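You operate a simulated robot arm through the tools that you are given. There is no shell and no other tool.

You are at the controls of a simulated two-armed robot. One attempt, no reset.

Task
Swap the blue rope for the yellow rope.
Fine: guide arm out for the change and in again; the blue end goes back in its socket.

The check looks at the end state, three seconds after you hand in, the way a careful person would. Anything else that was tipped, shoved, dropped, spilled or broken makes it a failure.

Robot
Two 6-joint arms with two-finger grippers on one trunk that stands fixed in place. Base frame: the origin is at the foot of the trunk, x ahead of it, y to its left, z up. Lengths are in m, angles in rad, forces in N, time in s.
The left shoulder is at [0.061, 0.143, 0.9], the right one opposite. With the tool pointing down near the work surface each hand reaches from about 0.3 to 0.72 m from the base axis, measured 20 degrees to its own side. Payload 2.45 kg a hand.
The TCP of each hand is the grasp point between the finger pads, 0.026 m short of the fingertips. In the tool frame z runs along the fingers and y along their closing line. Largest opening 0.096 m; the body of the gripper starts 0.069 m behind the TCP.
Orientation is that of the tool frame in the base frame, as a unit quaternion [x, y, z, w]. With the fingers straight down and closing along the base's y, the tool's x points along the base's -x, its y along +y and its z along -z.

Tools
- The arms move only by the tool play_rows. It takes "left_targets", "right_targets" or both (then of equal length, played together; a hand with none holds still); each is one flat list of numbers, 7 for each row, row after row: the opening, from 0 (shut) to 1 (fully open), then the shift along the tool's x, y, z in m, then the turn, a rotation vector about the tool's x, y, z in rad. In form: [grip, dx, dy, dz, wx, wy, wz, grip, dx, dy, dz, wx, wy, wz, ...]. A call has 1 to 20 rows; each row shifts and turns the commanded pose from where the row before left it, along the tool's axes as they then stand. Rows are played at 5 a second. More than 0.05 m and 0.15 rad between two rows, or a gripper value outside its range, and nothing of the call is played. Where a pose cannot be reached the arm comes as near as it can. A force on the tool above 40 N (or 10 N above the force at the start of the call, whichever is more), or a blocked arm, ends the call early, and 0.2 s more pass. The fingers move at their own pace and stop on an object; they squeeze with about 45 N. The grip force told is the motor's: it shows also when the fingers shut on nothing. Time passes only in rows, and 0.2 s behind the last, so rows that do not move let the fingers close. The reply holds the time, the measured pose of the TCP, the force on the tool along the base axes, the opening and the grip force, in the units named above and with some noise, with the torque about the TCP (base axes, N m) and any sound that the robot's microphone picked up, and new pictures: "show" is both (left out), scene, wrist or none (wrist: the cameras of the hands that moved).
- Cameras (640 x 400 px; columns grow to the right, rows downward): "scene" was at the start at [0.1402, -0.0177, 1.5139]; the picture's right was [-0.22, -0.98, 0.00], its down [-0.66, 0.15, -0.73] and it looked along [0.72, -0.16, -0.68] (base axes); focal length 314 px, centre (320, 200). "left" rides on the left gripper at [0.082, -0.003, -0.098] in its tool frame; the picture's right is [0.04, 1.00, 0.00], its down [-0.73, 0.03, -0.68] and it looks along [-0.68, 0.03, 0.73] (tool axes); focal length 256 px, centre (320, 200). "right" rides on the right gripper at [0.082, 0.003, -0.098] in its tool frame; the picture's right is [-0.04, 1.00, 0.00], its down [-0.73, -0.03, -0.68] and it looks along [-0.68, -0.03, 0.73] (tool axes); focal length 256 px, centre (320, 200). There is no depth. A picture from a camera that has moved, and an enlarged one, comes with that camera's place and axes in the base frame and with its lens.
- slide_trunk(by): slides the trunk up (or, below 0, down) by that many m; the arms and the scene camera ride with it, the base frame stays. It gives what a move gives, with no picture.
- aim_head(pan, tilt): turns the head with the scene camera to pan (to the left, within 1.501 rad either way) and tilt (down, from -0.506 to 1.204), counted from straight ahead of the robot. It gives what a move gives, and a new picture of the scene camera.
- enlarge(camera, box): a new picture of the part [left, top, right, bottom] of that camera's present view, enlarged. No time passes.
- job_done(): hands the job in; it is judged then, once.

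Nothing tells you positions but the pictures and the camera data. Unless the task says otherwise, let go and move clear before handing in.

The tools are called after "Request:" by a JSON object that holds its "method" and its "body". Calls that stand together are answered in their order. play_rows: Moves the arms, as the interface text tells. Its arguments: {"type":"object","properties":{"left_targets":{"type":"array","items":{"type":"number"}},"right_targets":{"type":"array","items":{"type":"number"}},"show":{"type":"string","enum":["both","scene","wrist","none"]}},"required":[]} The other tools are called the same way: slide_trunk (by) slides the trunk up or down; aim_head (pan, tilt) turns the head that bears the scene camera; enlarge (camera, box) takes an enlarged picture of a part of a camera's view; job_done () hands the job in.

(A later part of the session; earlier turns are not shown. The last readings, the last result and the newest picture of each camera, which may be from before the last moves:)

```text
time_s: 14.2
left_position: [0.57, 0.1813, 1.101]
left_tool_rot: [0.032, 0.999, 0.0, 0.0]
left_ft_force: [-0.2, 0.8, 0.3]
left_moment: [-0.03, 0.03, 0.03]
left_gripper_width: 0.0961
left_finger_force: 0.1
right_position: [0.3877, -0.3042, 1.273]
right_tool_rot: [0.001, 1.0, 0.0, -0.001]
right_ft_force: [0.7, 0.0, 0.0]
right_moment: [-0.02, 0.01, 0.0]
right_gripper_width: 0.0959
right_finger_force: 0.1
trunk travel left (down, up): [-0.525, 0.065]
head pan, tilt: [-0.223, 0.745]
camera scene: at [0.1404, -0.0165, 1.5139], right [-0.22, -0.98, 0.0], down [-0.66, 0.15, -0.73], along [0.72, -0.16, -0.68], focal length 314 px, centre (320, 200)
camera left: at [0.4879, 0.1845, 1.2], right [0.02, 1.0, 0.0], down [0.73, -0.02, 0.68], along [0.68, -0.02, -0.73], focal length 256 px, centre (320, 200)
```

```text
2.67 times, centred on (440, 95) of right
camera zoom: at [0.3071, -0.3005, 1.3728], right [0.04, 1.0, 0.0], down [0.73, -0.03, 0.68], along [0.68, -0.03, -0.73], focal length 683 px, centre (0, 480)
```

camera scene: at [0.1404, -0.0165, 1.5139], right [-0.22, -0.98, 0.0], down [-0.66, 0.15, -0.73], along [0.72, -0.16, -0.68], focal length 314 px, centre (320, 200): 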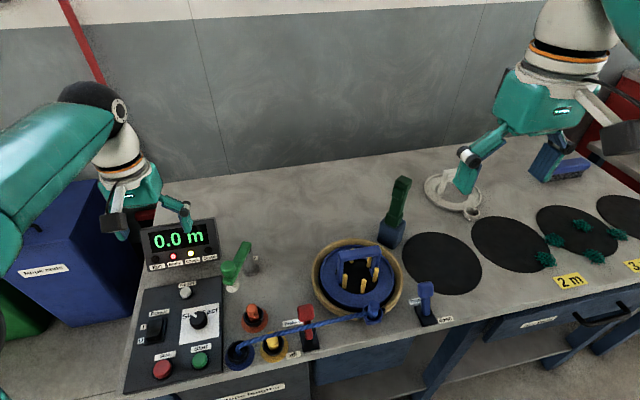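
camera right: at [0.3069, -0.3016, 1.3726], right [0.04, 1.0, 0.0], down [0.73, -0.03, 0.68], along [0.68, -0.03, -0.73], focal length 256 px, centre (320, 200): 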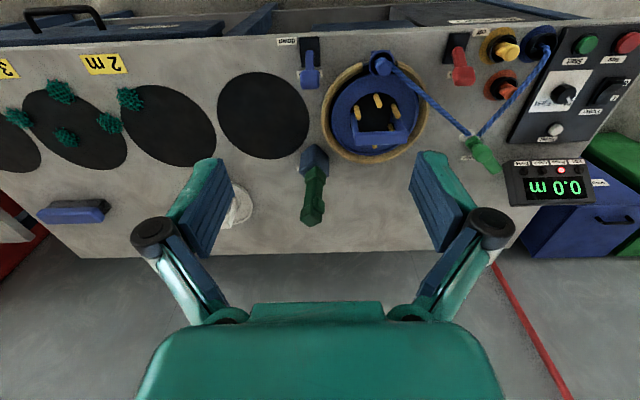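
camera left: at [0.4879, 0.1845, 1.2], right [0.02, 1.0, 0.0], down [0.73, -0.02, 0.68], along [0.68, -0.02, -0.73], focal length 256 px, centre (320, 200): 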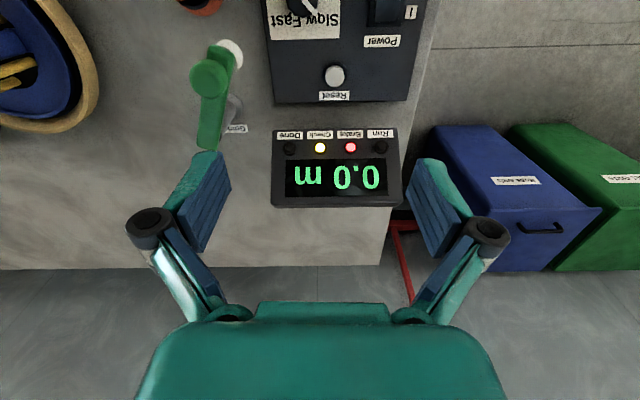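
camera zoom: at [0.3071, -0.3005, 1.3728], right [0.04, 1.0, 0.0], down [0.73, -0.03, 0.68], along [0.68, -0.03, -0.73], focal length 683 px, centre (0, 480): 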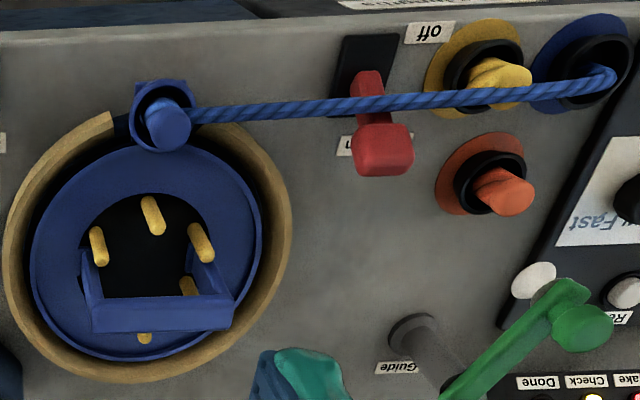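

Next is the blue end in the drum cup. I'll bring the right hand above it for a close look.

Request:
{"method": "play_rows", "body": {"right_targets": [1, -0.008, 0.015, 0.034, 0, 0, 0, 1, -0.008, 0.015, 0.034, 0, 0, 0, 1, -0.008, 0.015, 0.034, 0, 0, 0, 1, -0.008, 0.015, 0.034, 0, 0, 0, 1, -0.008, 0.015, 0.034, 0, 0, 0, 1, -0.008, 0.015, 0.034, 0, 0, 0, 1, -0.008, 0.014, 0.034, 0, 0, 0], "show": "both"}}

Request:
{"method": "enlarge", "body": {"camera": "right", "box": [240, 60, 440, 200]}}

Request:
{"method": "enlarge", "body": {"camera": "scene", "box": [320, 240, 440, 340]}}

```text
time_s: 15.8
left_position: [0.5704, 0.1812, 1.1018]
left_tool_rot: [0.031, 1.0, 0.0, 0.0]
left_ft_force: [-0.4, 0.1, 0.2]
left_moment: [-0.02, -0.03, 0.0]
left_gripper_width: 0.0961
left_finger_force: 0.0
right_position: [0.4441, -0.2004, 1.0349]
right_tool_rot: [0.001, 1.0, 0.0, 0.0]
right_ft_force: [-0.4, -0.2, -0.6]
right_moment: [-0.01, 0.02, 0.03]
right_gripper_width: 0.0957
right_finger_force: 0.0
trunk travel left (down, up): [-0.525, 0.065]
head pan, tilt: [-0.223, 0.745]
camera scene: at [0.1414, -0.0175, 1.5138], right [-0.22, -0.98, 0.0], down [-0.66, 0.15, -0.73], along [0.72, -0.16, -0.68], focal length 314 px, centre (320, 200)
camera right: at [0.3628, -0.1964, 1.1343], right [0.04, 1.0, 0.0], down [0.73, -0.03, 0.68], along [0.68, -0.03, -0.73], focal length 256 px, centre (320, 200)
```

scene: 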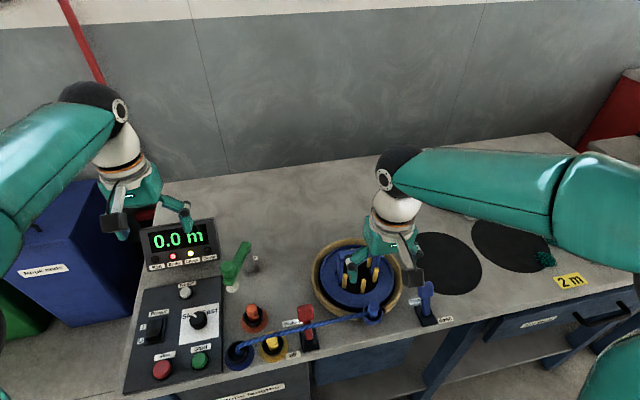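
right: 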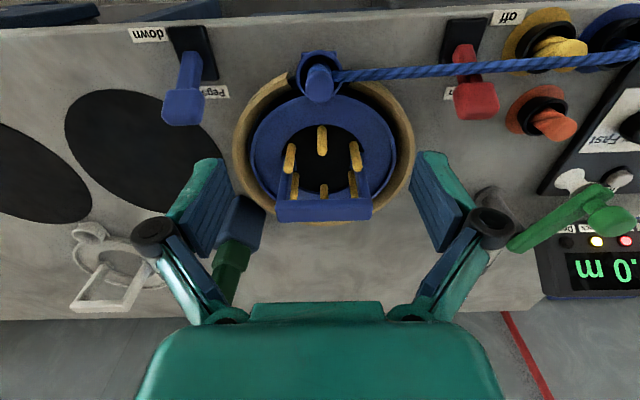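

```text
2.86 times, centred on (340, 130) of right
camera zoom: at [0.3628, -0.1964, 1.1343], right [0.04, 1.0, 0.0], down [0.73, -0.03, 0.68], along [0.68, -0.03, -0.73], focal length 731 px, centre (263, 400)
```

zoom: 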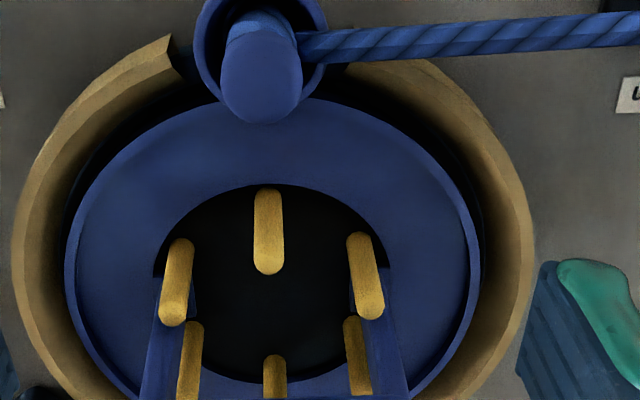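

```text
4.00 times, centred on (380, 290) of scene
camera zoom: at [0.1414, -0.0175, 1.5138], right [-0.22, -0.98, 0.0], down [-0.66, 0.15, -0.73], along [0.72, -0.16, -0.68], focal length 1258 px, centre (80, -160)
```

zoom: 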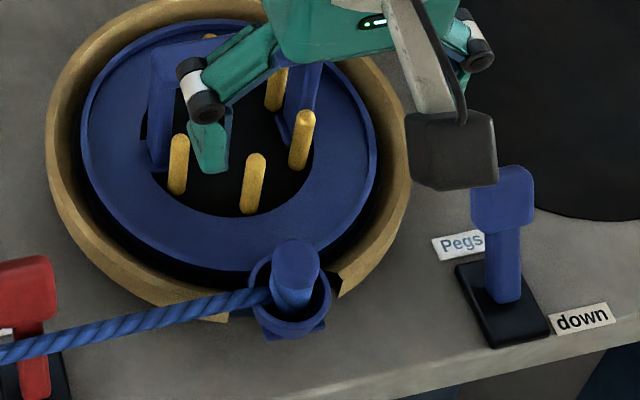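

The blue plug is a vertical cylinder about 0.027 m across. Its top is at about (0.4405, -0.200, 0.914), and its rope leaves toward +y. I'll turn the right hand 90° so the fingers close along x, clear of the rope.

Request:
{"method": "play_rows", "body": {"right_targets": [1, 0, 0, 0, 0, 0, -0.1428, 1, 0, 0, 0, 0, 0, -0.1428, 1, 0, 0, 0, 0, 0, -0.1428, 1, 0, 0, 0, 0, 0, -0.1428, 1, 0, 0, 0, 0, 0, -0.1428, 1, 0, 0, 0, 0, 0, -0.1428, 1, 0, 0, 0, 0, 0, -0.1428, 1, 0, 0, 0, 0, 0, -0.1428, 1, 0, 0, 0, 0, 0, -0.1428, 1, 0, 0, 0, 0, 0, -0.1428, 0.6, 0, 0, 0, 0, 0, -0.1428], "show": "both"}}

Request:
{"method": "enlarge", "body": {"camera": "right", "box": [200, 30, 440, 200]}}

```text
time_s: 18.2
left_position: [0.57, 0.1797, 1.1015]
left_tool_rot: [0.032, 0.999, 0.0, 0.001]
left_ft_force: [0.0, -1.2, 0.4]
left_moment: [-0.05, 0.0, 0.03]
left_gripper_width: 0.0961
left_finger_force: 0.1
right_position: [0.4436, -0.1996, 1.0356]
right_tool_rot: [0.708, -0.706, -0.001, -0.001]
right_ft_force: [0.3, 0.2, -0.3]
right_moment: [0.03, -0.01, -0.01]
right_gripper_width: 0.0574
right_finger_force: 0.0
trunk travel left (down, up): [-0.525, 0.065]
head pan, tilt: [-0.223, 0.745]
camera scene: at [0.1405, -0.0177, 1.5139], right [-0.22, -0.98, 0.0], down [-0.66, 0.15, -0.73], along [0.72, -0.16, -0.68], focal length 314 px, centre (320, 200)
camera right: at [0.4413, -0.2815, 1.1344], right [-1.0, 0.04, 0.0], down [0.03, 0.73, 0.68], along [0.03, 0.68, -0.73], focal length 256 px, centre (320, 200)
```

scene: 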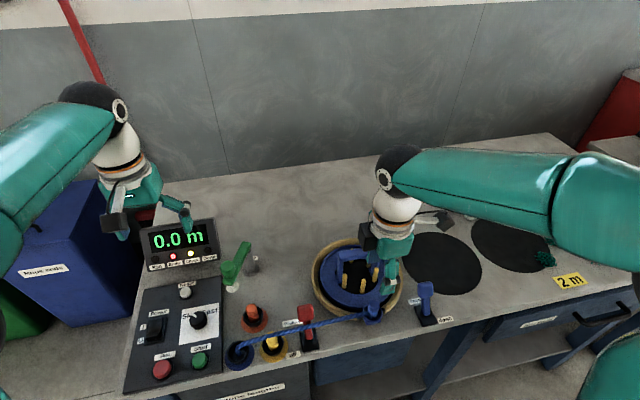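
right: 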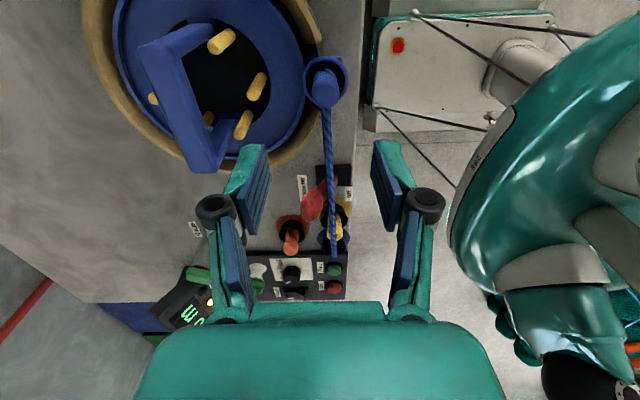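

```text
2.35 times, centred on (320, 115) of right
camera zoom: at [0.4413, -0.2815, 1.1344], right [-1.0, 0.04, 0.0], down [0.03, 0.73, 0.68], along [0.03, 0.68, -0.73], focal length 602 px, centre (320, 400)
```

zoom: 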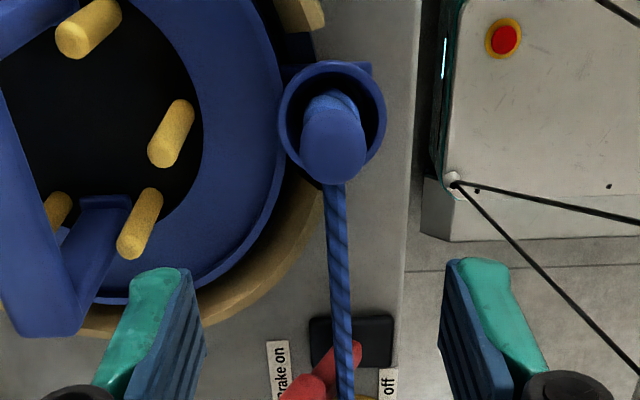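

The plug position is confirmed. I'll descend with the fingers slightly open, grip its upper part just above the cup rim, and check the grip.

Request:
{"method": "play_rows", "body": {"right_targets": [0.6, 0, 0.001, 0.04, 0, 0, 0, 0.6, 0, 0.001, 0.04, 0, 0, 0, 0.6, 0, 0.001, 0.03, 0, 0, 0, 0.6, 0, 0, 0.017, 0, 0, 0, 0.6, 0, 0, 0, 0, 0, 0], "show": "both"}}

Request:
{"method": "enlarge", "body": {"camera": "right", "box": [220, 90, 420, 240]}}

Request:
{"method": "enlarge", "body": {"camera": "scene", "box": [320, 240, 440, 340]}}

```text
time_s: 19.4
left_position: [0.5694, 0.1807, 1.1016]
left_tool_rot: [0.031, 1.0, 0.0, 0.001]
left_ft_force: [0.1, 0.0, 1.1]
left_moment: [0.03, -0.02, -0.03]
left_gripper_width: 0.096
left_finger_force: 0.2
right_position: [0.4417, -0.2011, 0.9078]
right_tool_rot: [-0.707, 0.708, -0.001, 0.0]
right_ft_force: [-0.9, 0.1, -0.1]
right_moment: [0.03, -0.01, -0.01]
right_gripper_width: 0.0579
right_finger_force: 0.1
trunk travel left (down, up): [-0.525, 0.065]
head pan, tilt: [-0.223, 0.745]
camera scene: at [0.1404, -0.0177, 1.5139], right [-0.22, -0.98, 0.0], down [-0.66, 0.15, -0.73], along [0.72, -0.16, -0.68], focal length 314 px, centre (320, 200)
camera right: at [0.4392, -0.2817, 1.0075], right [-1.0, 0.04, 0.0], down [0.03, 0.73, 0.68], along [0.03, 0.68, -0.73], focal length 256 px, centre (320, 200)
```

scene: 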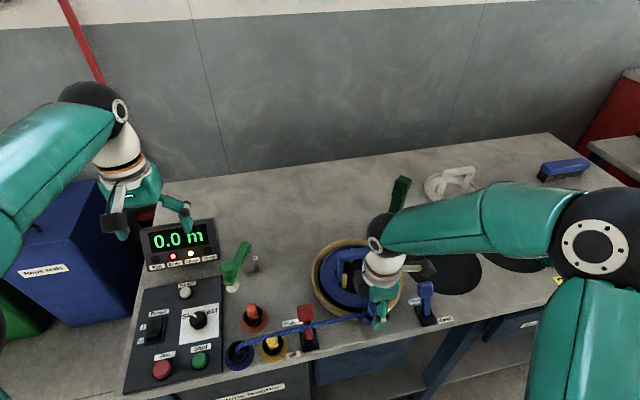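
right: 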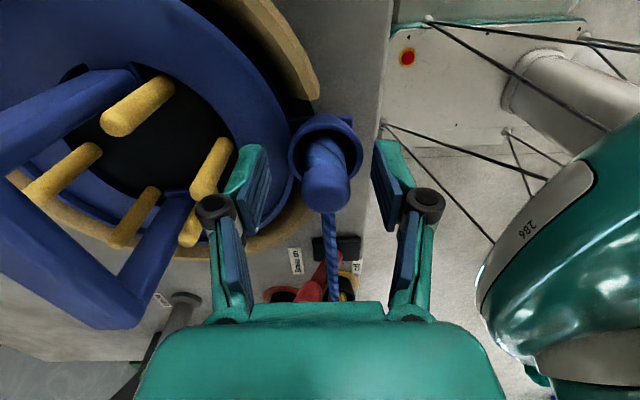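

```text
2.67 times, centred on (320, 165) of right
camera zoom: at [0.4392, -0.2817, 1.0075], right [-1.0, 0.04, 0.0], down [0.03, 0.73, 0.68], along [0.03, 0.68, -0.73], focal length 683 px, centre (320, 293)
```

zoom: 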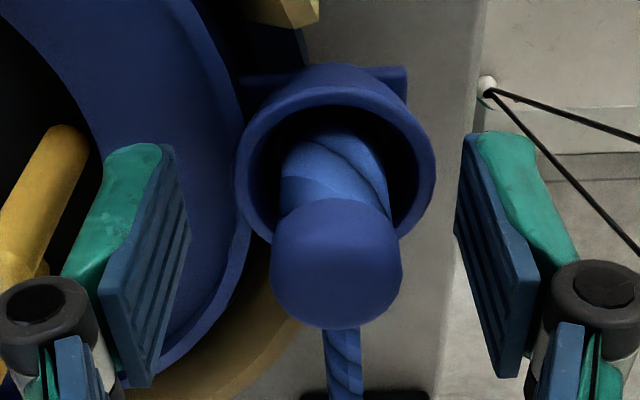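

```text
4.00 times, centred on (380, 290) of scene
camera zoom: at [0.1404, -0.0177, 1.5139], right [-0.22, -0.98, 0.0], down [-0.66, 0.15, -0.73], along [0.72, -0.16, -0.68], focal length 1258 px, centre (80, -160)
```

zoom: 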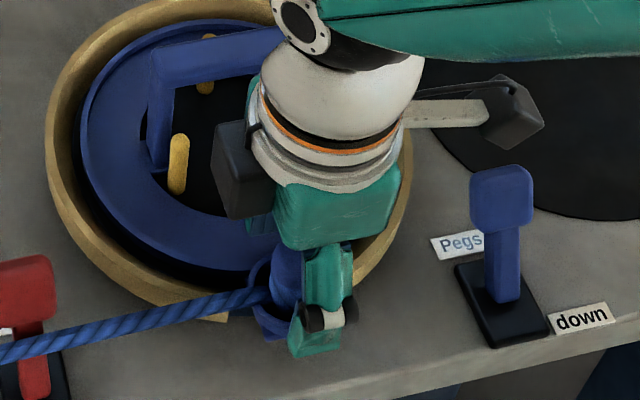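

The plug is centred between the fingers. I'll close and grip.

Request:
{"method": "play_rows", "body": {"right_targets": [0.2, 0, 0, 0, 0, 0, 0, 0.2, 0, 0, 0, 0, 0, 0, 0.2, 0, 0, 0, 0, 0, 0, 0.2, 0, 0, 0, 0, 0, 0], "show": "wrist"}}

```text
time_s: 20.4
left_position: [0.5675, 0.1811, 1.1035]
left_tool_rot: [0.032, 0.999, 0.0, 0.002]
left_ft_force: [0.4, 0.0, 0.0]
left_moment: [-0.02, -0.01, 0.01]
left_gripper_width: 0.096
left_finger_force: 0.1
right_position: [0.4403, -0.2006, 0.9093]
right_tool_rot: [-0.706, 0.708, -0.002, 0.001]
right_ft_force: [-5.6, -0.1, 22.4]
right_moment: [0.03, 0.12, -0.01]
right_gripper_width: 0.0224
right_finger_force: 44.5
trunk travel left (down, up): [-0.525, 0.065]
head pan, tilt: [-0.223, 0.745]
camera right: at [0.4378, -0.2814, 1.0095], right [-1.0, 0.04, 0.0], down [0.03, 0.73, 0.68], along [0.03, 0.68, -0.73], focal length 256 px, centre (320, 200)
```

right: 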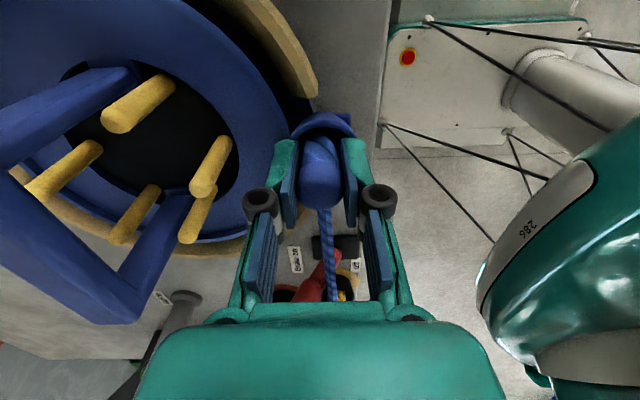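

The plug is gripped (0.022 m), with some upward force on the tool. I'll lift gently and watch.

Request:
{"method": "play_rows", "body": {"right_targets": [0.2, 0, 0, -0.005, 0, 0, 0, 0.2, 0, 0, -0.005, 0, 0, 0], "show": "wrist"}}

Request:
{"method": "enlarge", "body": {"camera": "right", "box": [220, 90, 420, 240]}}

```text
time_s: 21.0
left_position: [0.5699, 0.1809, 1.1023]
left_tool_rot: [0.031, 1.0, 0.0, 0.0]
left_ft_force: [-0.1, -0.7, -0.3]
left_moment: [-0.03, 0.01, 0.02]
left_gripper_width: 0.0961
left_finger_force: 0.0
right_position: [0.4416, -0.1999, 0.9177]
right_tool_rot: [-0.707, 0.707, 0.0, 0.0]
right_ft_force: [0.5, -0.3, -0.2]
right_moment: [0.0, -0.02, 0.01]
right_gripper_width: 0.0223
right_finger_force: 45.5
trunk travel left (down, up): [-0.525, 0.065]
head pan, tilt: [-0.223, 0.745]
camera right: at [0.4386, -0.2816, 1.0171], right [-1.0, 0.04, 0.0], down [0.03, 0.73, 0.68], along [0.03, 0.68, -0.73], focal length 256 px, centre (320, 200)
```

right: 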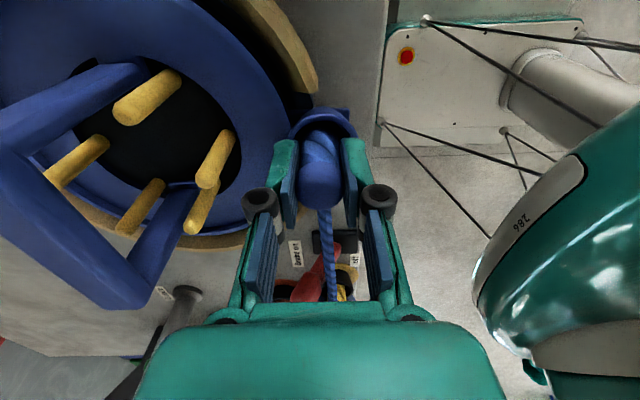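

```text
2.67 times, centred on (320, 165) of right
camera zoom: at [0.4386, -0.2816, 1.0171], right [-1.0, 0.04, 0.0], down [0.03, 0.73, 0.68], along [0.03, 0.68, -0.73], focal length 683 px, centre (320, 293)
```

zoom: 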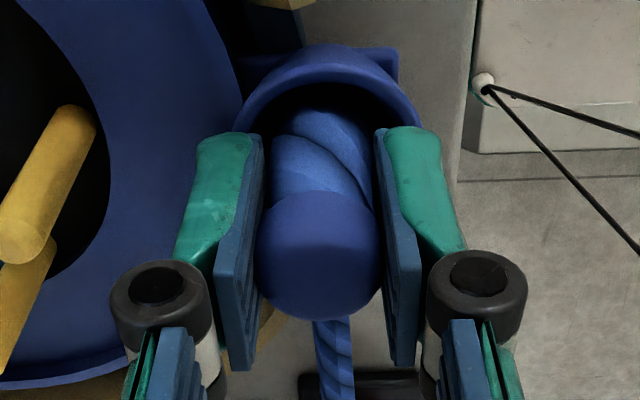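

It came free with no force. I'll lift it clear of the cup.

Request:
{"method": "play_rows", "body": {"right_targets": [0.2, 0, 0, -0.02, 0, 0, 0, 0.2, 0, 0, -0.02, 0, 0, 0, 0.2, 0, 0, -0.03, 0, 0, 0, 0.2, 0, 0, -0.03, 0, 0, 0], "show": "both"}}

Request:
{"method": "enlarge", "body": {"camera": "right", "box": [220, 60, 420, 210]}}

Request:
{"method": "enlarge", "body": {"camera": "scene", "box": [200, 220, 440, 380]}}

```text
time_s: 22.0
left_position: [0.5696, 0.181, 1.1018]
left_tool_rot: [0.031, 1.0, 0.0, 0.002]
left_ft_force: [0.0, -0.7, -0.1]
left_moment: [0.0, -0.08, -0.03]
left_gripper_width: 0.0959
left_finger_force: 0.0
right_position: [0.4407, -0.2011, 1.0181]
right_tool_rot: [0.707, -0.707, -0.001, 0.0]
right_ft_force: [-0.3, 0.7, -0.5]
right_moment: [0.0, 0.0, -0.01]
right_gripper_width: 0.0224
right_finger_force: 45.1
trunk travel left (down, up): [-0.525, 0.065]
head pan, tilt: [-0.223, 0.745]
camera scene: at [0.1402, -0.0176, 1.5139], right [-0.22, -0.98, 0.0], down [-0.66, 0.15, -0.73], along [0.72, -0.16, -0.68], focal length 314 px, centre (320, 200)
camera right: at [0.4386, -0.2817, 1.1176], right [-1.0, 0.04, 0.0], down [0.03, 0.73, 0.68], along [0.03, 0.68, -0.73], focal length 256 px, centre (320, 200)
```

scene: 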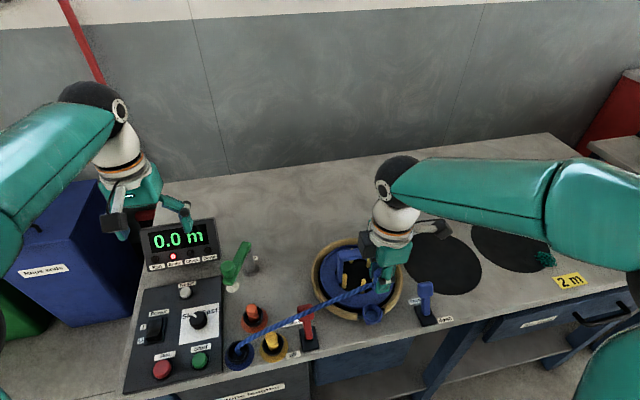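
right: 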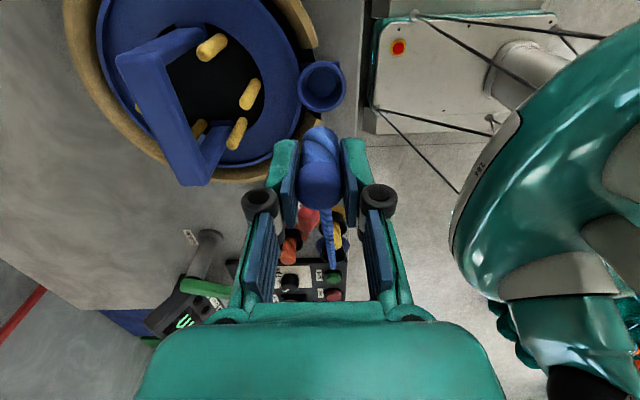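

```text
2.67 times, centred on (320, 135) of right
camera zoom: at [0.4386, -0.2817, 1.1176], right [-1.0, 0.04, 0.0], down [0.03, 0.73, 0.68], along [0.03, 0.68, -0.73], focal length 683 px, centre (320, 373)
```

zoom: 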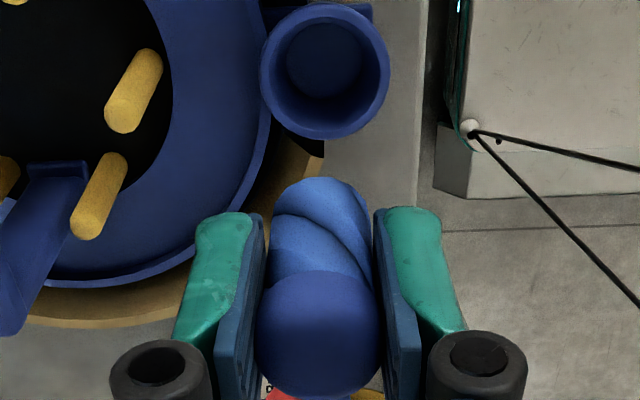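

```text
2.50 times, centred on (320, 300) of scene
camera zoom: at [0.1402, -0.0176, 1.5139], right [-0.22, -0.98, 0.0], down [-0.66, 0.15, -0.73], along [0.72, -0.16, -0.68], focal length 786 px, centre (320, -50)
```

zoom: 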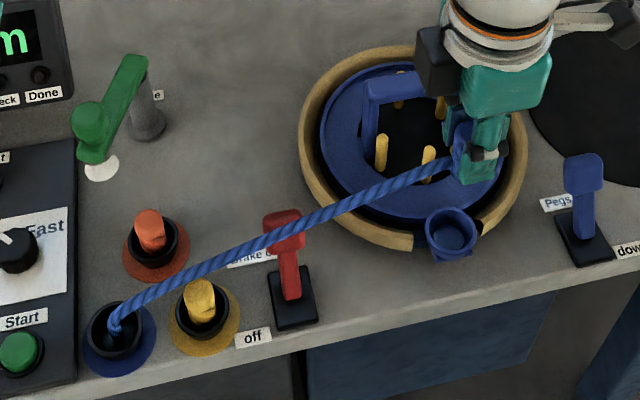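

The blue plug is out of the cup. The blue socket's rim is at about (0.429, 0.087, 0.858). I'll move the left hand away, then carry the plug to above that socket.

Request:
{"method": "play_rows", "body": {"left_targets": [1, 0, 0.04, -0.01, 0, 0, 0, 1, 0, 0.04, -0.01, 0, 0, 0, 1, 0, 0.04, -0.01, 0, 0, 0, 1, 0, 0.04, -0.01, 0, 0, 0, 1, 0, 0, 0, 0, 0, 0, 1, 0, 0, 0, 0, 0, 0, 1, 0, 0, 0, 0, 0, 0, 1, 0, 0, 0, 0, 0, 0, 1, 0, 0, 0, 0, 0, 0, 1, 0, 0, 0, 0, 0, 0, 1, 0, 0, 0, 0, 0, 0], "right_targets": [0.2, 0, 0, 0, 0, 0, 0, 0.2, 0, 0, 0, 0, 0, 0, 0.2, 0, 0, 0, 0, 0, 0, 0.2, 0, 0, 0, 0, 0, 0, 0.2, -0.038, 0, 0, 0, 0, 0, 0.2, -0.038, 0.001, 0, 0, 0, 0, 0.2, -0.038, 0.002, 0, 0, 0, 0, 0.2, -0.038, 0.002, 0, 0, 0, 0, 0.2, -0.038, 0.002, 0, 0, 0, 0, 0.2, -0.03, 0.002, 0, 0, 0, 0, 0.2, -0.02, 0.002, 0, 0, 0, 0], "show": "both"}}

Request:
{"method": "enlarge", "body": {"camera": "right", "box": [220, 60, 420, 210]}}

Request:
{"method": "enlarge", "body": {"camera": "scene", "box": [180, 260, 340, 390]}}

```text
time_s: 24.4
left_position: [0.579, 0.3444, 1.1418]
left_tool_rot: [0.032, 0.999, 0.0, 0.001]
left_ft_force: [0.9, 0.3, -0.5]
left_moment: [0.02, 0.01, -0.02]
left_gripper_width: 0.096
left_finger_force: 0.1
right_position: [0.4322, 0.0422, 1.018]
right_tool_rot: [-0.706, 0.708, 0.0, -0.001]
right_ft_force: [1.0, 0.5, -0.9]
right_moment: [0.0, 0.02, -0.01]
right_gripper_width: 0.0223
right_finger_force: 45.7
trunk travel left (down, up): [-0.525, 0.065]
head pan, tilt: [-0.223, 0.745]
camera scene: at [0.1406, -0.0171, 1.5139], right [-0.22, -0.98, 0.0], down [-0.66, 0.15, -0.73], along [0.72, -0.16, -0.68], focal length 314 px, centre (320, 200)
camera right: at [0.4293, -0.0396, 1.1169], right [-1.0, 0.04, 0.0], down [0.03, 0.73, 0.68], along [0.03, 0.68, -0.73], focal length 256 px, centre (320, 200)
camera left: at [0.4969, 0.3468, 1.2398], right [0.02, 1.0, 0.0], down [0.73, -0.02, 0.68], along [0.68, -0.02, -0.73], focal length 256 px, centre (320, 200)
```

scene: 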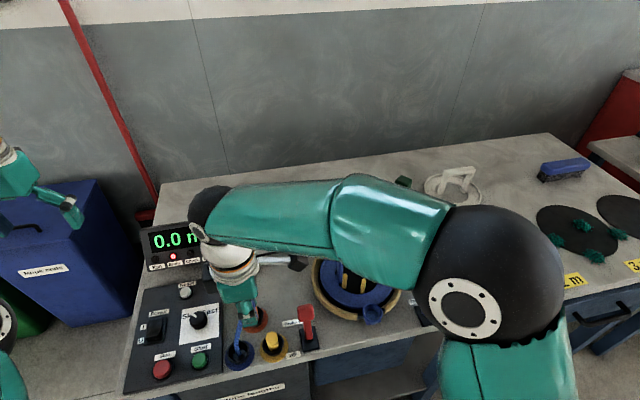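
right: 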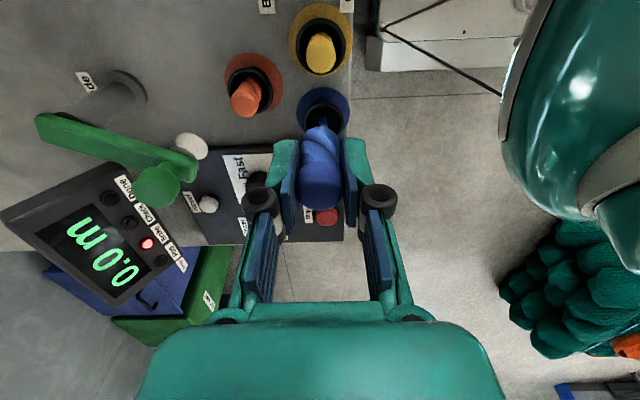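
left: 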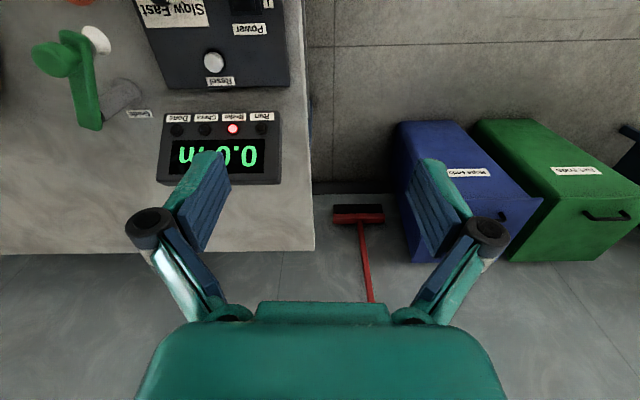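

```text
2.67 times, centred on (320, 135) of right
camera zoom: at [0.4293, -0.0396, 1.1169], right [-1.0, 0.04, 0.0], down [0.03, 0.73, 0.68], along [0.03, 0.68, -0.73], focal length 683 px, centre (320, 373)
```

zoom: 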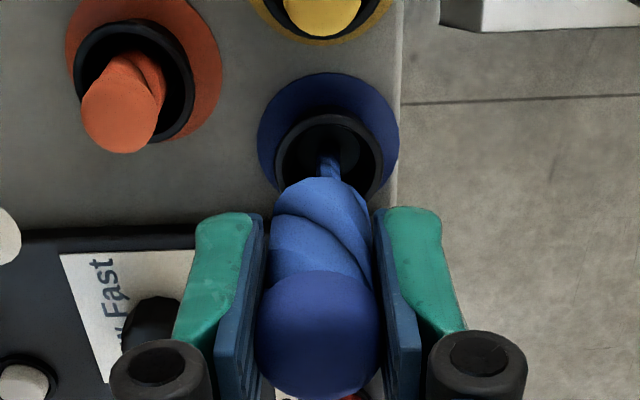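

```text
3.08 times, centred on (260, 325) of scene
camera zoom: at [0.1406, -0.0171, 1.5139], right [-0.22, -0.98, 0.0], down [-0.66, 0.15, -0.73], along [0.72, -0.16, -0.68], focal length 968 px, centre (505, -185)
```

zoom: 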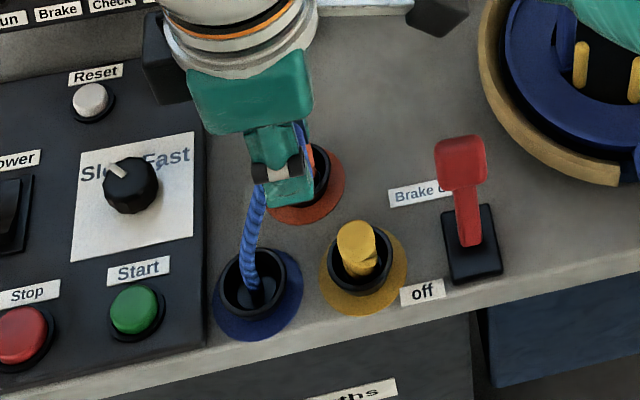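

The socket rim refines to (0.4305, 0.086, 0.855). I'll align over it and come down to just above the rim.

Request:
{"method": "play_rows", "body": {"right_targets": [0.2, -0.022, 0.001, 0, 0, 0, 0, 0.2, -0.022, 0.001, 0, 0, 0, 0, 0.2, 0, 0, 0.035, 0, 0, 0, 0.2, 0, 0, 0.035, 0, 0, 0, 0.2, 0, 0, 0.025, 0, 0, 0, 0.2, 0, 0, 0, 0, 0, 0], "show": "both"}}

Request:
{"method": "enlarge", "body": {"camera": "right", "box": [220, 60, 420, 210]}}

Request:
{"method": "enlarge", "body": {"camera": "scene", "box": [200, 290, 300, 390]}}

```text
time_s: 25.8
left_position: [0.5797, 0.3441, 1.1417]
left_tool_rot: [0.031, 1.0, 0.0, 0.001]
left_ft_force: [-0.3, 0.0, 0.6]
left_moment: [0.02, -0.03, 0.01]
left_gripper_width: 0.0959
left_finger_force: 0.1
right_position: [0.4294, 0.0842, 0.9213]
right_tool_rot: [-0.706, 0.708, 0.0, 0.0]
right_ft_force: [-0.1, -0.5, 0.3]
right_moment: [0.0, -0.01, -0.01]
right_gripper_width: 0.0225
right_finger_force: 44.6
trunk travel left (down, up): [-0.525, 0.065]
head pan, tilt: [-0.223, 0.745]
camera scene: at [0.1403, -0.0177, 1.5139], right [-0.22, -0.98, 0.0], down [-0.66, 0.15, -0.73], along [0.72, -0.16, -0.68], focal length 314 px, centre (320, 200)
camera right: at [0.4268, 0.0029, 1.021], right [-1.0, 0.04, 0.0], down [0.03, 0.73, 0.68], along [0.03, 0.68, -0.73], focal length 256 px, centre (320, 200)
```

scene: 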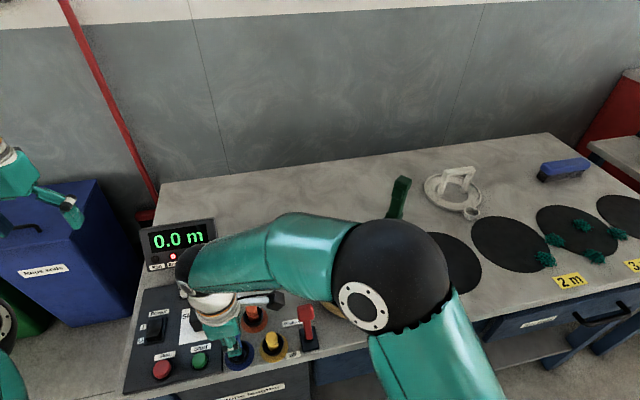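
right: 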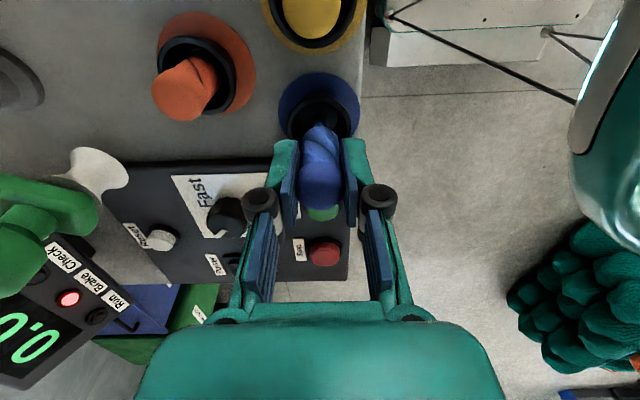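

```text
2.67 times, centred on (320, 135) of right
camera zoom: at [0.4268, 0.0029, 1.021], right [-1.0, 0.04, 0.0], down [0.03, 0.73, 0.68], along [0.03, 0.68, -0.73], focal length 683 px, centre (320, 373)
```

zoom: 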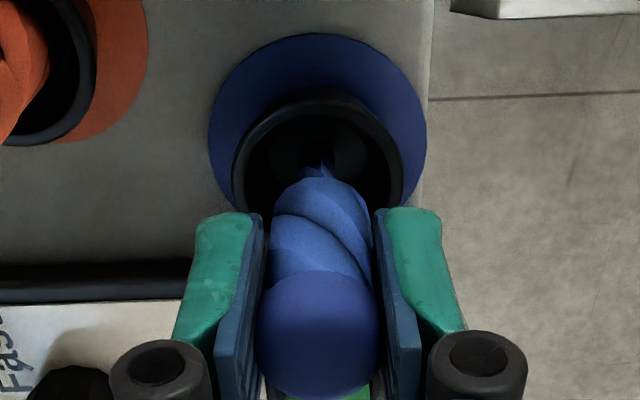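

```text
4.00 times, centred on (250, 340) of scene
camera zoom: at [0.1403, -0.0177, 1.5139], right [-0.22, -0.98, 0.0], down [-0.66, 0.15, -0.73], along [0.72, -0.16, -0.68], focal length 1258 px, centre (600, -360)
```

zoom: 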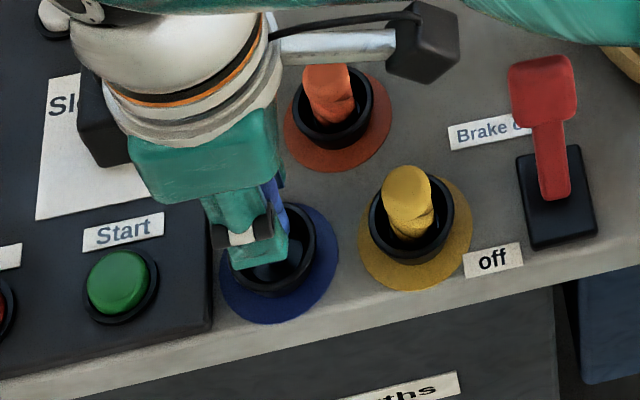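

The plug is aligned over the socket opening. I'll lower it in, stopping before the fingertips reach the rim.

Request:
{"method": "play_rows", "body": {"right_targets": [0.2, -0.002, -0.001, 0.015, 0, 0, 0, 0.2, 0, 0, 0.012, 0, 0, 0, 0.2, 0, 0, 0.008, 0, 0, 0, 0.2, 0, 0, 0, 0, 0, 0], "show": "both"}}

Request:
{"method": "enlarge", "body": {"camera": "right", "box": [220, 60, 420, 210]}}

Request:
{"method": "enlarge", "body": {"camera": "scene", "box": [200, 290, 300, 390]}}

```text
time_s: 26.8
left_position: [0.5787, 0.3441, 1.1423]
left_tool_rot: [0.031, 1.0, 0.0, 0.002]
left_ft_force: [0.0, 0.4, 0.5]
left_moment: [0.03, 0.01, 0.0]
left_gripper_width: 0.0961
left_finger_force: 0.0
right_position: [0.4287, 0.0854, 0.8884]
right_tool_rot: [-0.707, 0.707, 0.0, 0.0]
right_ft_force: [0.2, -1.3, 1.5]
right_moment: [-0.03, -0.05, 0.01]
right_gripper_width: 0.0222
right_finger_force: 45.1
trunk travel left (down, up): [-0.525, 0.065]
head pan, tilt: [-0.223, 0.745]
camera scene: at [0.1404, -0.0177, 1.5139], right [-0.22, -0.98, 0.0], down [-0.66, 0.15, -0.73], along [0.72, -0.16, -0.68], focal length 314 px, centre (320, 200)
camera right: at [0.4266, 0.0042, 0.9877], right [-1.0, 0.04, 0.0], down [0.03, 0.73, 0.68], along [0.03, 0.68, -0.73], focal length 256 px, centre (320, 200)
```

scene: 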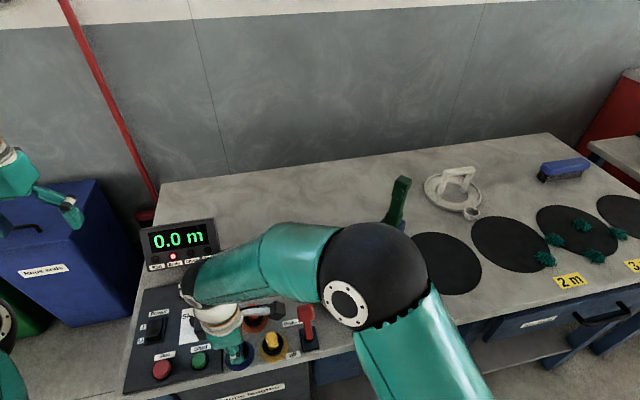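
right: 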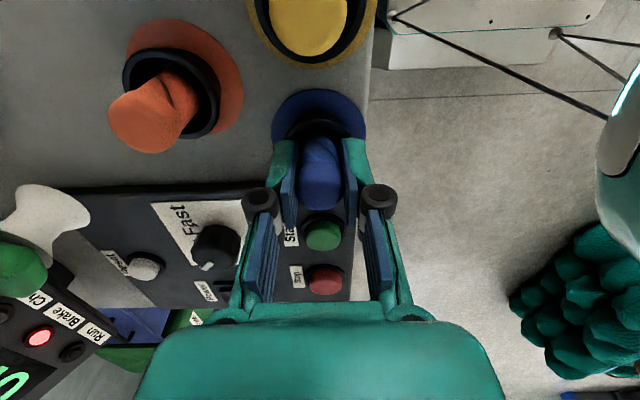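

```text
2.67 times, centred on (320, 135) of right
camera zoom: at [0.4266, 0.0042, 0.9877], right [-1.0, 0.04, 0.0], down [0.03, 0.73, 0.68], along [0.03, 0.68, -0.73], focal length 683 px, centre (320, 373)
```

zoom: 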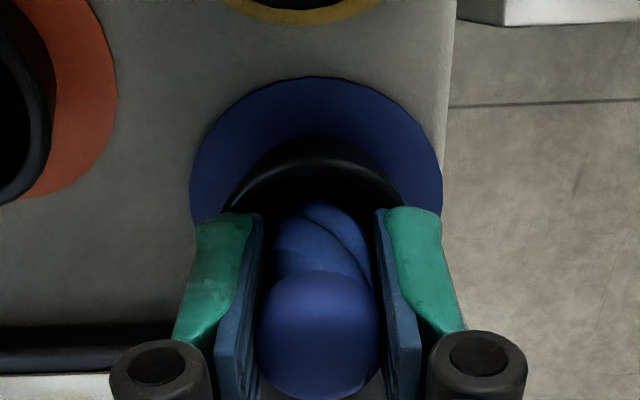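

```text
4.00 times, centred on (250, 340) of scene
camera zoom: at [0.1404, -0.0177, 1.5139], right [-0.22, -0.98, 0.0], down [-0.66, 0.15, -0.73], along [0.72, -0.16, -0.68], focal length 1258 px, centre (600, -360)
```

zoom: 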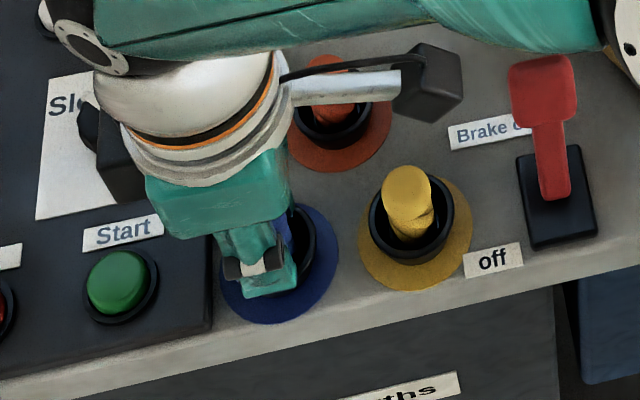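

Request:
{"method": "play_rows", "body": {"right_targets": [0.2, 0, 0, 0.003, 0, 0, 0, 0.2, 0, 0, 0.002, 0, 0, 0, 0.2, 0, 0, 0, 0, 0, 0], "show": "none"}}

```text
time_s: 27.5
left_position: [0.5764, 0.3431, 1.144]
left_tool_rot: [0.032, 0.999, 0.0, 0.002]
left_ft_force: [-0.1, 0.7, 0.1]
left_moment: [-0.01, 0.02, -0.03]
left_gripper_width: 0.096
left_finger_force: 0.0
right_position: [0.4288, 0.0857, 0.8884]
right_tool_rot: [-0.706, 0.708, 0.0, 0.004]
right_ft_force: [-7.4, -4.1, 16.0]
right_moment: [-0.25, 0.48, 0.04]
right_gripper_width: 0.0225
right_finger_force: 45.3
trunk travel left (down, up): [-0.525, 0.065]
head pan, tilt: [-0.223, 0.745]
stopped in row 3 (right hand): the force on the tool passed its limit at 42 N (the readings are from after the stop); the commanded pose is now the measured one
```

Something made contact, so the plug is at the bottom or the fingertips are on the rim. I'll release the plug and look.

Request:
{"method": "play_rows", "body": {"right_targets": [0.2, 0, 0, -0.002, 0, 0, 0, 0.45, 0, 0, 0, 0, 0, 0, 0.45, 0, 0, 0, 0, 0, 0], "show": "both"}}

Request:
{"method": "enlarge", "body": {"camera": "right", "box": [220, 60, 420, 210]}}

```text
time_s: 28.3
left_position: [0.5797, 0.3441, 1.1425]
left_tool_rot: [0.031, 1.0, 0.0, 0.001]
left_ft_force: [-0.2, -1.0, 0.0]
left_moment: [-0.04, 0.01, 0.01]
left_gripper_width: 0.0959
left_finger_force: 0.0
right_position: [0.4316, 0.086, 0.8882]
right_tool_rot: [-0.707, 0.708, 0.0, 0.003]
right_ft_force: [-0.1, 0.0, 0.1]
right_moment: [0.0, 0.0, 0.01]
right_gripper_width: 0.0431
right_finger_force: 0.1
trunk travel left (down, up): [-0.525, 0.065]
head pan, tilt: [-0.223, 0.745]
camera scene: at [0.1409, -0.0175, 1.5138], right [-0.22, -0.98, 0.0], down [-0.66, 0.15, -0.73], along [0.72, -0.16, -0.68], focal length 314 px, centre (320, 200)
camera right: at [0.4281, 0.0047, 0.9874], right [-1.0, 0.04, 0.0], down [0.03, 0.73, 0.68], along [0.03, 0.68, -0.73], focal length 256 px, centre (320, 200)
```

scene: 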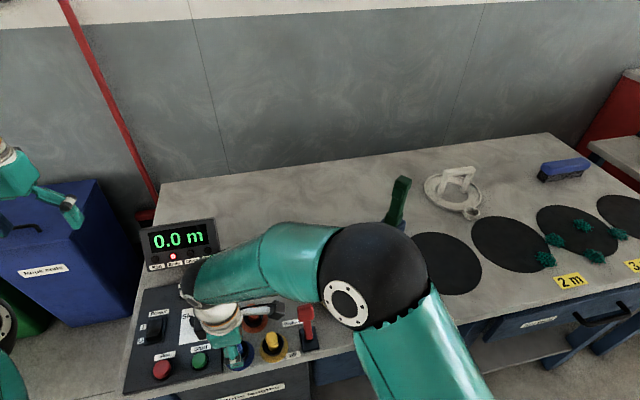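
right: 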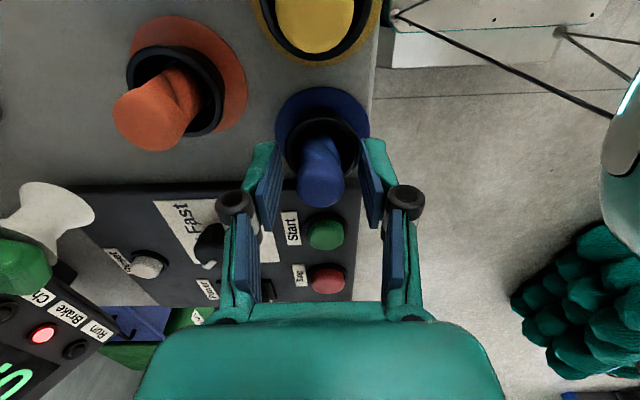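

```text
2.67 times, centred on (320, 135) of right
camera zoom: at [0.4281, 0.0047, 0.9874], right [-1.0, 0.04, 0.0], down [0.03, 0.73, 0.68], along [0.03, 0.68, -0.73], focal length 683 px, centre (320, 373)
```

zoom: 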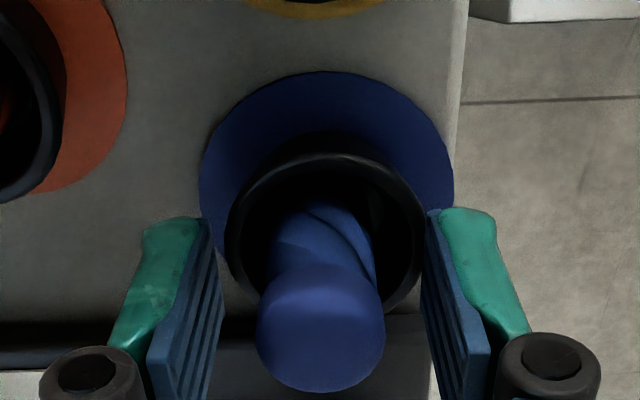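

The plug stands in the blue socket. I'll lift the hand straight up and inspect.

Request:
{"method": "play_rows", "body": {"right_targets": [0.45, 0, 0, -0.02, 0, 0, 0, 0.45, 0, 0, -0.03, 0, 0, 0, 0.45, 0, 0, -0.04, 0, 0, 0, 0.6, 0.035, 0, -0.03, 0, 0, 0, 0.6, 0.035, 0, 0, 0, 0, 0], "show": "both"}}

Request:
{"method": "enlarge", "body": {"camera": "right", "box": [200, 30, 440, 200]}}

Request:
{"method": "enlarge", "body": {"camera": "scene", "box": [200, 290, 320, 390]}}

```text
time_s: 29.5
left_position: [0.5768, 0.3437, 1.143]
left_tool_rot: [0.032, 0.999, -0.001, 0.0]
left_ft_force: [0.3, -0.3, -0.3]
left_moment: [0.01, 0.01, 0.0]
left_gripper_width: 0.0959
left_finger_force: 0.2
right_position: [0.4294, 0.0148, 1.0093]
right_tool_rot: [-0.706, 0.708, 0.0, 0.004]
right_ft_force: [0.1, -0.5, -0.2]
right_moment: [0.03, 0.01, 0.01]
right_gripper_width: 0.0576
right_finger_force: 0.1
trunk travel left (down, up): [-0.525, 0.065]
head pan, tilt: [-0.223, 0.745]
camera scene: at [0.1406, -0.0181, 1.5139], right [-0.22, -0.98, 0.0], down [-0.66, 0.15, -0.73], along [0.72, -0.16, -0.68], focal length 314 px, centre (320, 200)
camera right: at [0.4258, -0.066, 1.1079], right [-1.0, 0.04, 0.0], down [0.03, 0.73, 0.68], along [0.03, 0.68, -0.73], focal length 256 px, centre (320, 200)
```

scene: 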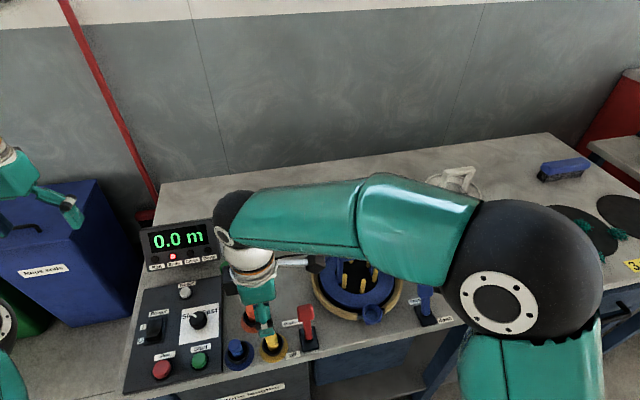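
right: 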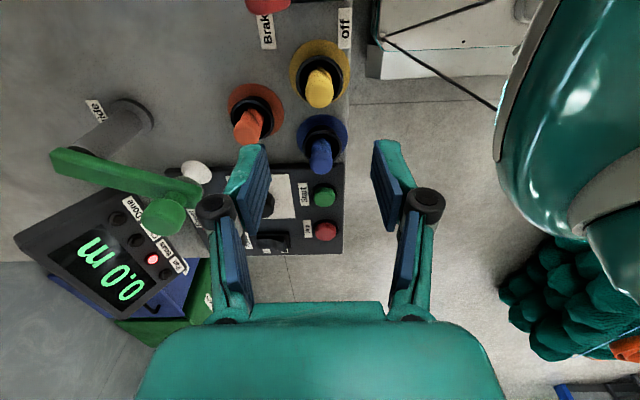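

```text
2.35 times, centred on (320, 115) of right
camera zoom: at [0.4258, -0.066, 1.1079], right [-1.0, 0.04, 0.0], down [0.03, 0.73, 0.68], along [0.03, 0.68, -0.73], focal length 602 px, centre (320, 400)
```

zoom: 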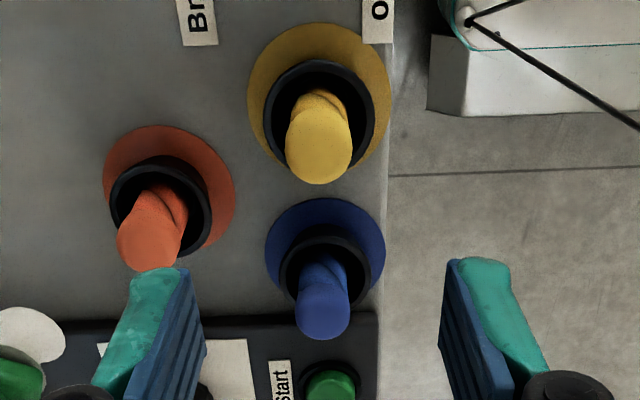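

```text
4.00 times, centred on (260, 340) of scene
camera zoom: at [0.1406, -0.0181, 1.5139], right [-0.22, -0.98, 0.0], down [-0.66, 0.15, -0.73], along [0.72, -0.16, -0.68], focal length 1258 px, centre (560, -360)
```

zoom: 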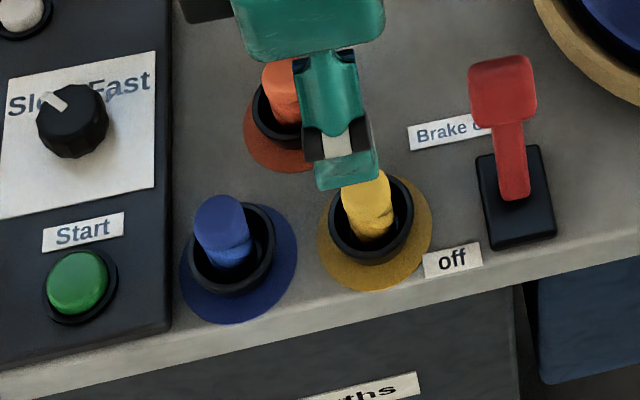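

The blue end is back in its socket and sits like the others. The yellow plug's top is at about (0.429, 0.0145, 0.895). I'll lower the right hand over it, fingers straddling along x.

Request:
{"method": "play_rows", "body": {"right_targets": [0.6, 0, 0, 0.035, 0, 0, 0, 0.6, 0, 0, 0.035, 0, 0, 0, 0.6, 0, 0, 0.025, 0, 0, 0, 0.6, 0, 0, 0.017, 0, 0, 0, 0.6, 0, 0, 0, 0, 0, 0], "show": "wrist"}}

Request:
{"method": "enlarge", "body": {"camera": "right", "box": [220, 80, 420, 230]}}

Request:
{"method": "enlarge", "body": {"camera": "scene", "box": [200, 270, 340, 390]}}

```text
time_s: 30.7
left_position: [0.5781, 0.3436, 1.1413]
left_tool_rot: [0.032, 0.999, 0.0, 0.001]
left_ft_force: [0.3, -0.5, 0.2]
left_moment: [0.02, -0.01, 0.03]
left_gripper_width: 0.096
left_finger_force: 0.0
right_position: [0.4293, 0.0168, 0.8974]
right_tool_rot: [-0.706, 0.708, 0.0, 0.003]
right_ft_force: [0.0, 0.2, 0.1]
right_moment: [-0.01, -0.02, -0.01]
right_gripper_width: 0.0571
right_finger_force: 0.0
trunk travel left (down, up): [-0.525, 0.065]
head pan, tilt: [-0.223, 0.745]
camera right: at [0.4265, -0.0656, 0.9952], right [-1.0, 0.04, -0.01], down [0.03, 0.73, 0.68], along [0.03, 0.68, -0.73], focal length 256 px, centre (320, 200)
```

right: 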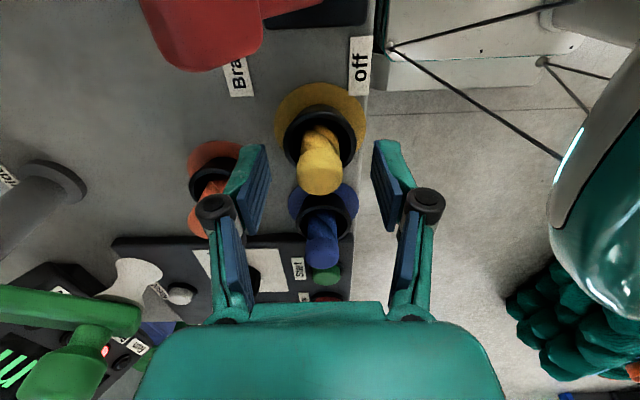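

```text
2.67 times, centred on (320, 155) of right
camera zoom: at [0.4265, -0.0656, 0.9952], right [-1.0, 0.04, -0.01], down [0.03, 0.73, 0.68], along [0.03, 0.68, -0.73], focal length 683 px, centre (320, 320)
```

zoom: 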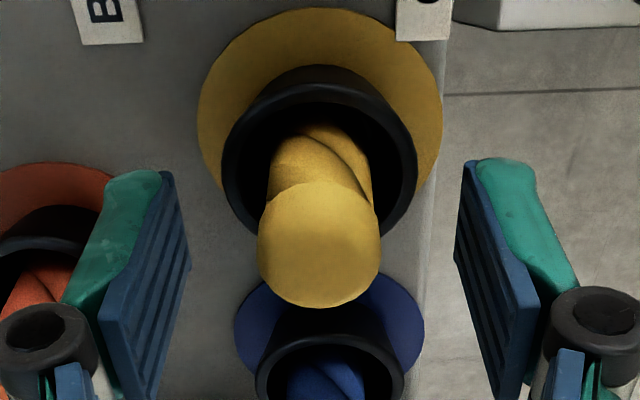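

```text
3.33 times, centred on (270, 330) of scene
camera zoom: at [0.1404, -0.0176, 1.5139], right [-0.22, -0.98, 0.0], down [-0.66, 0.15, -0.73], along [0.72, -0.16, -0.68], focal length 1048 px, centre (487, -233)
```

zoom: 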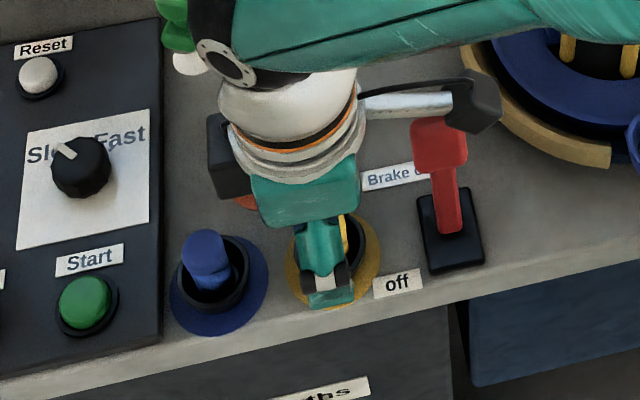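

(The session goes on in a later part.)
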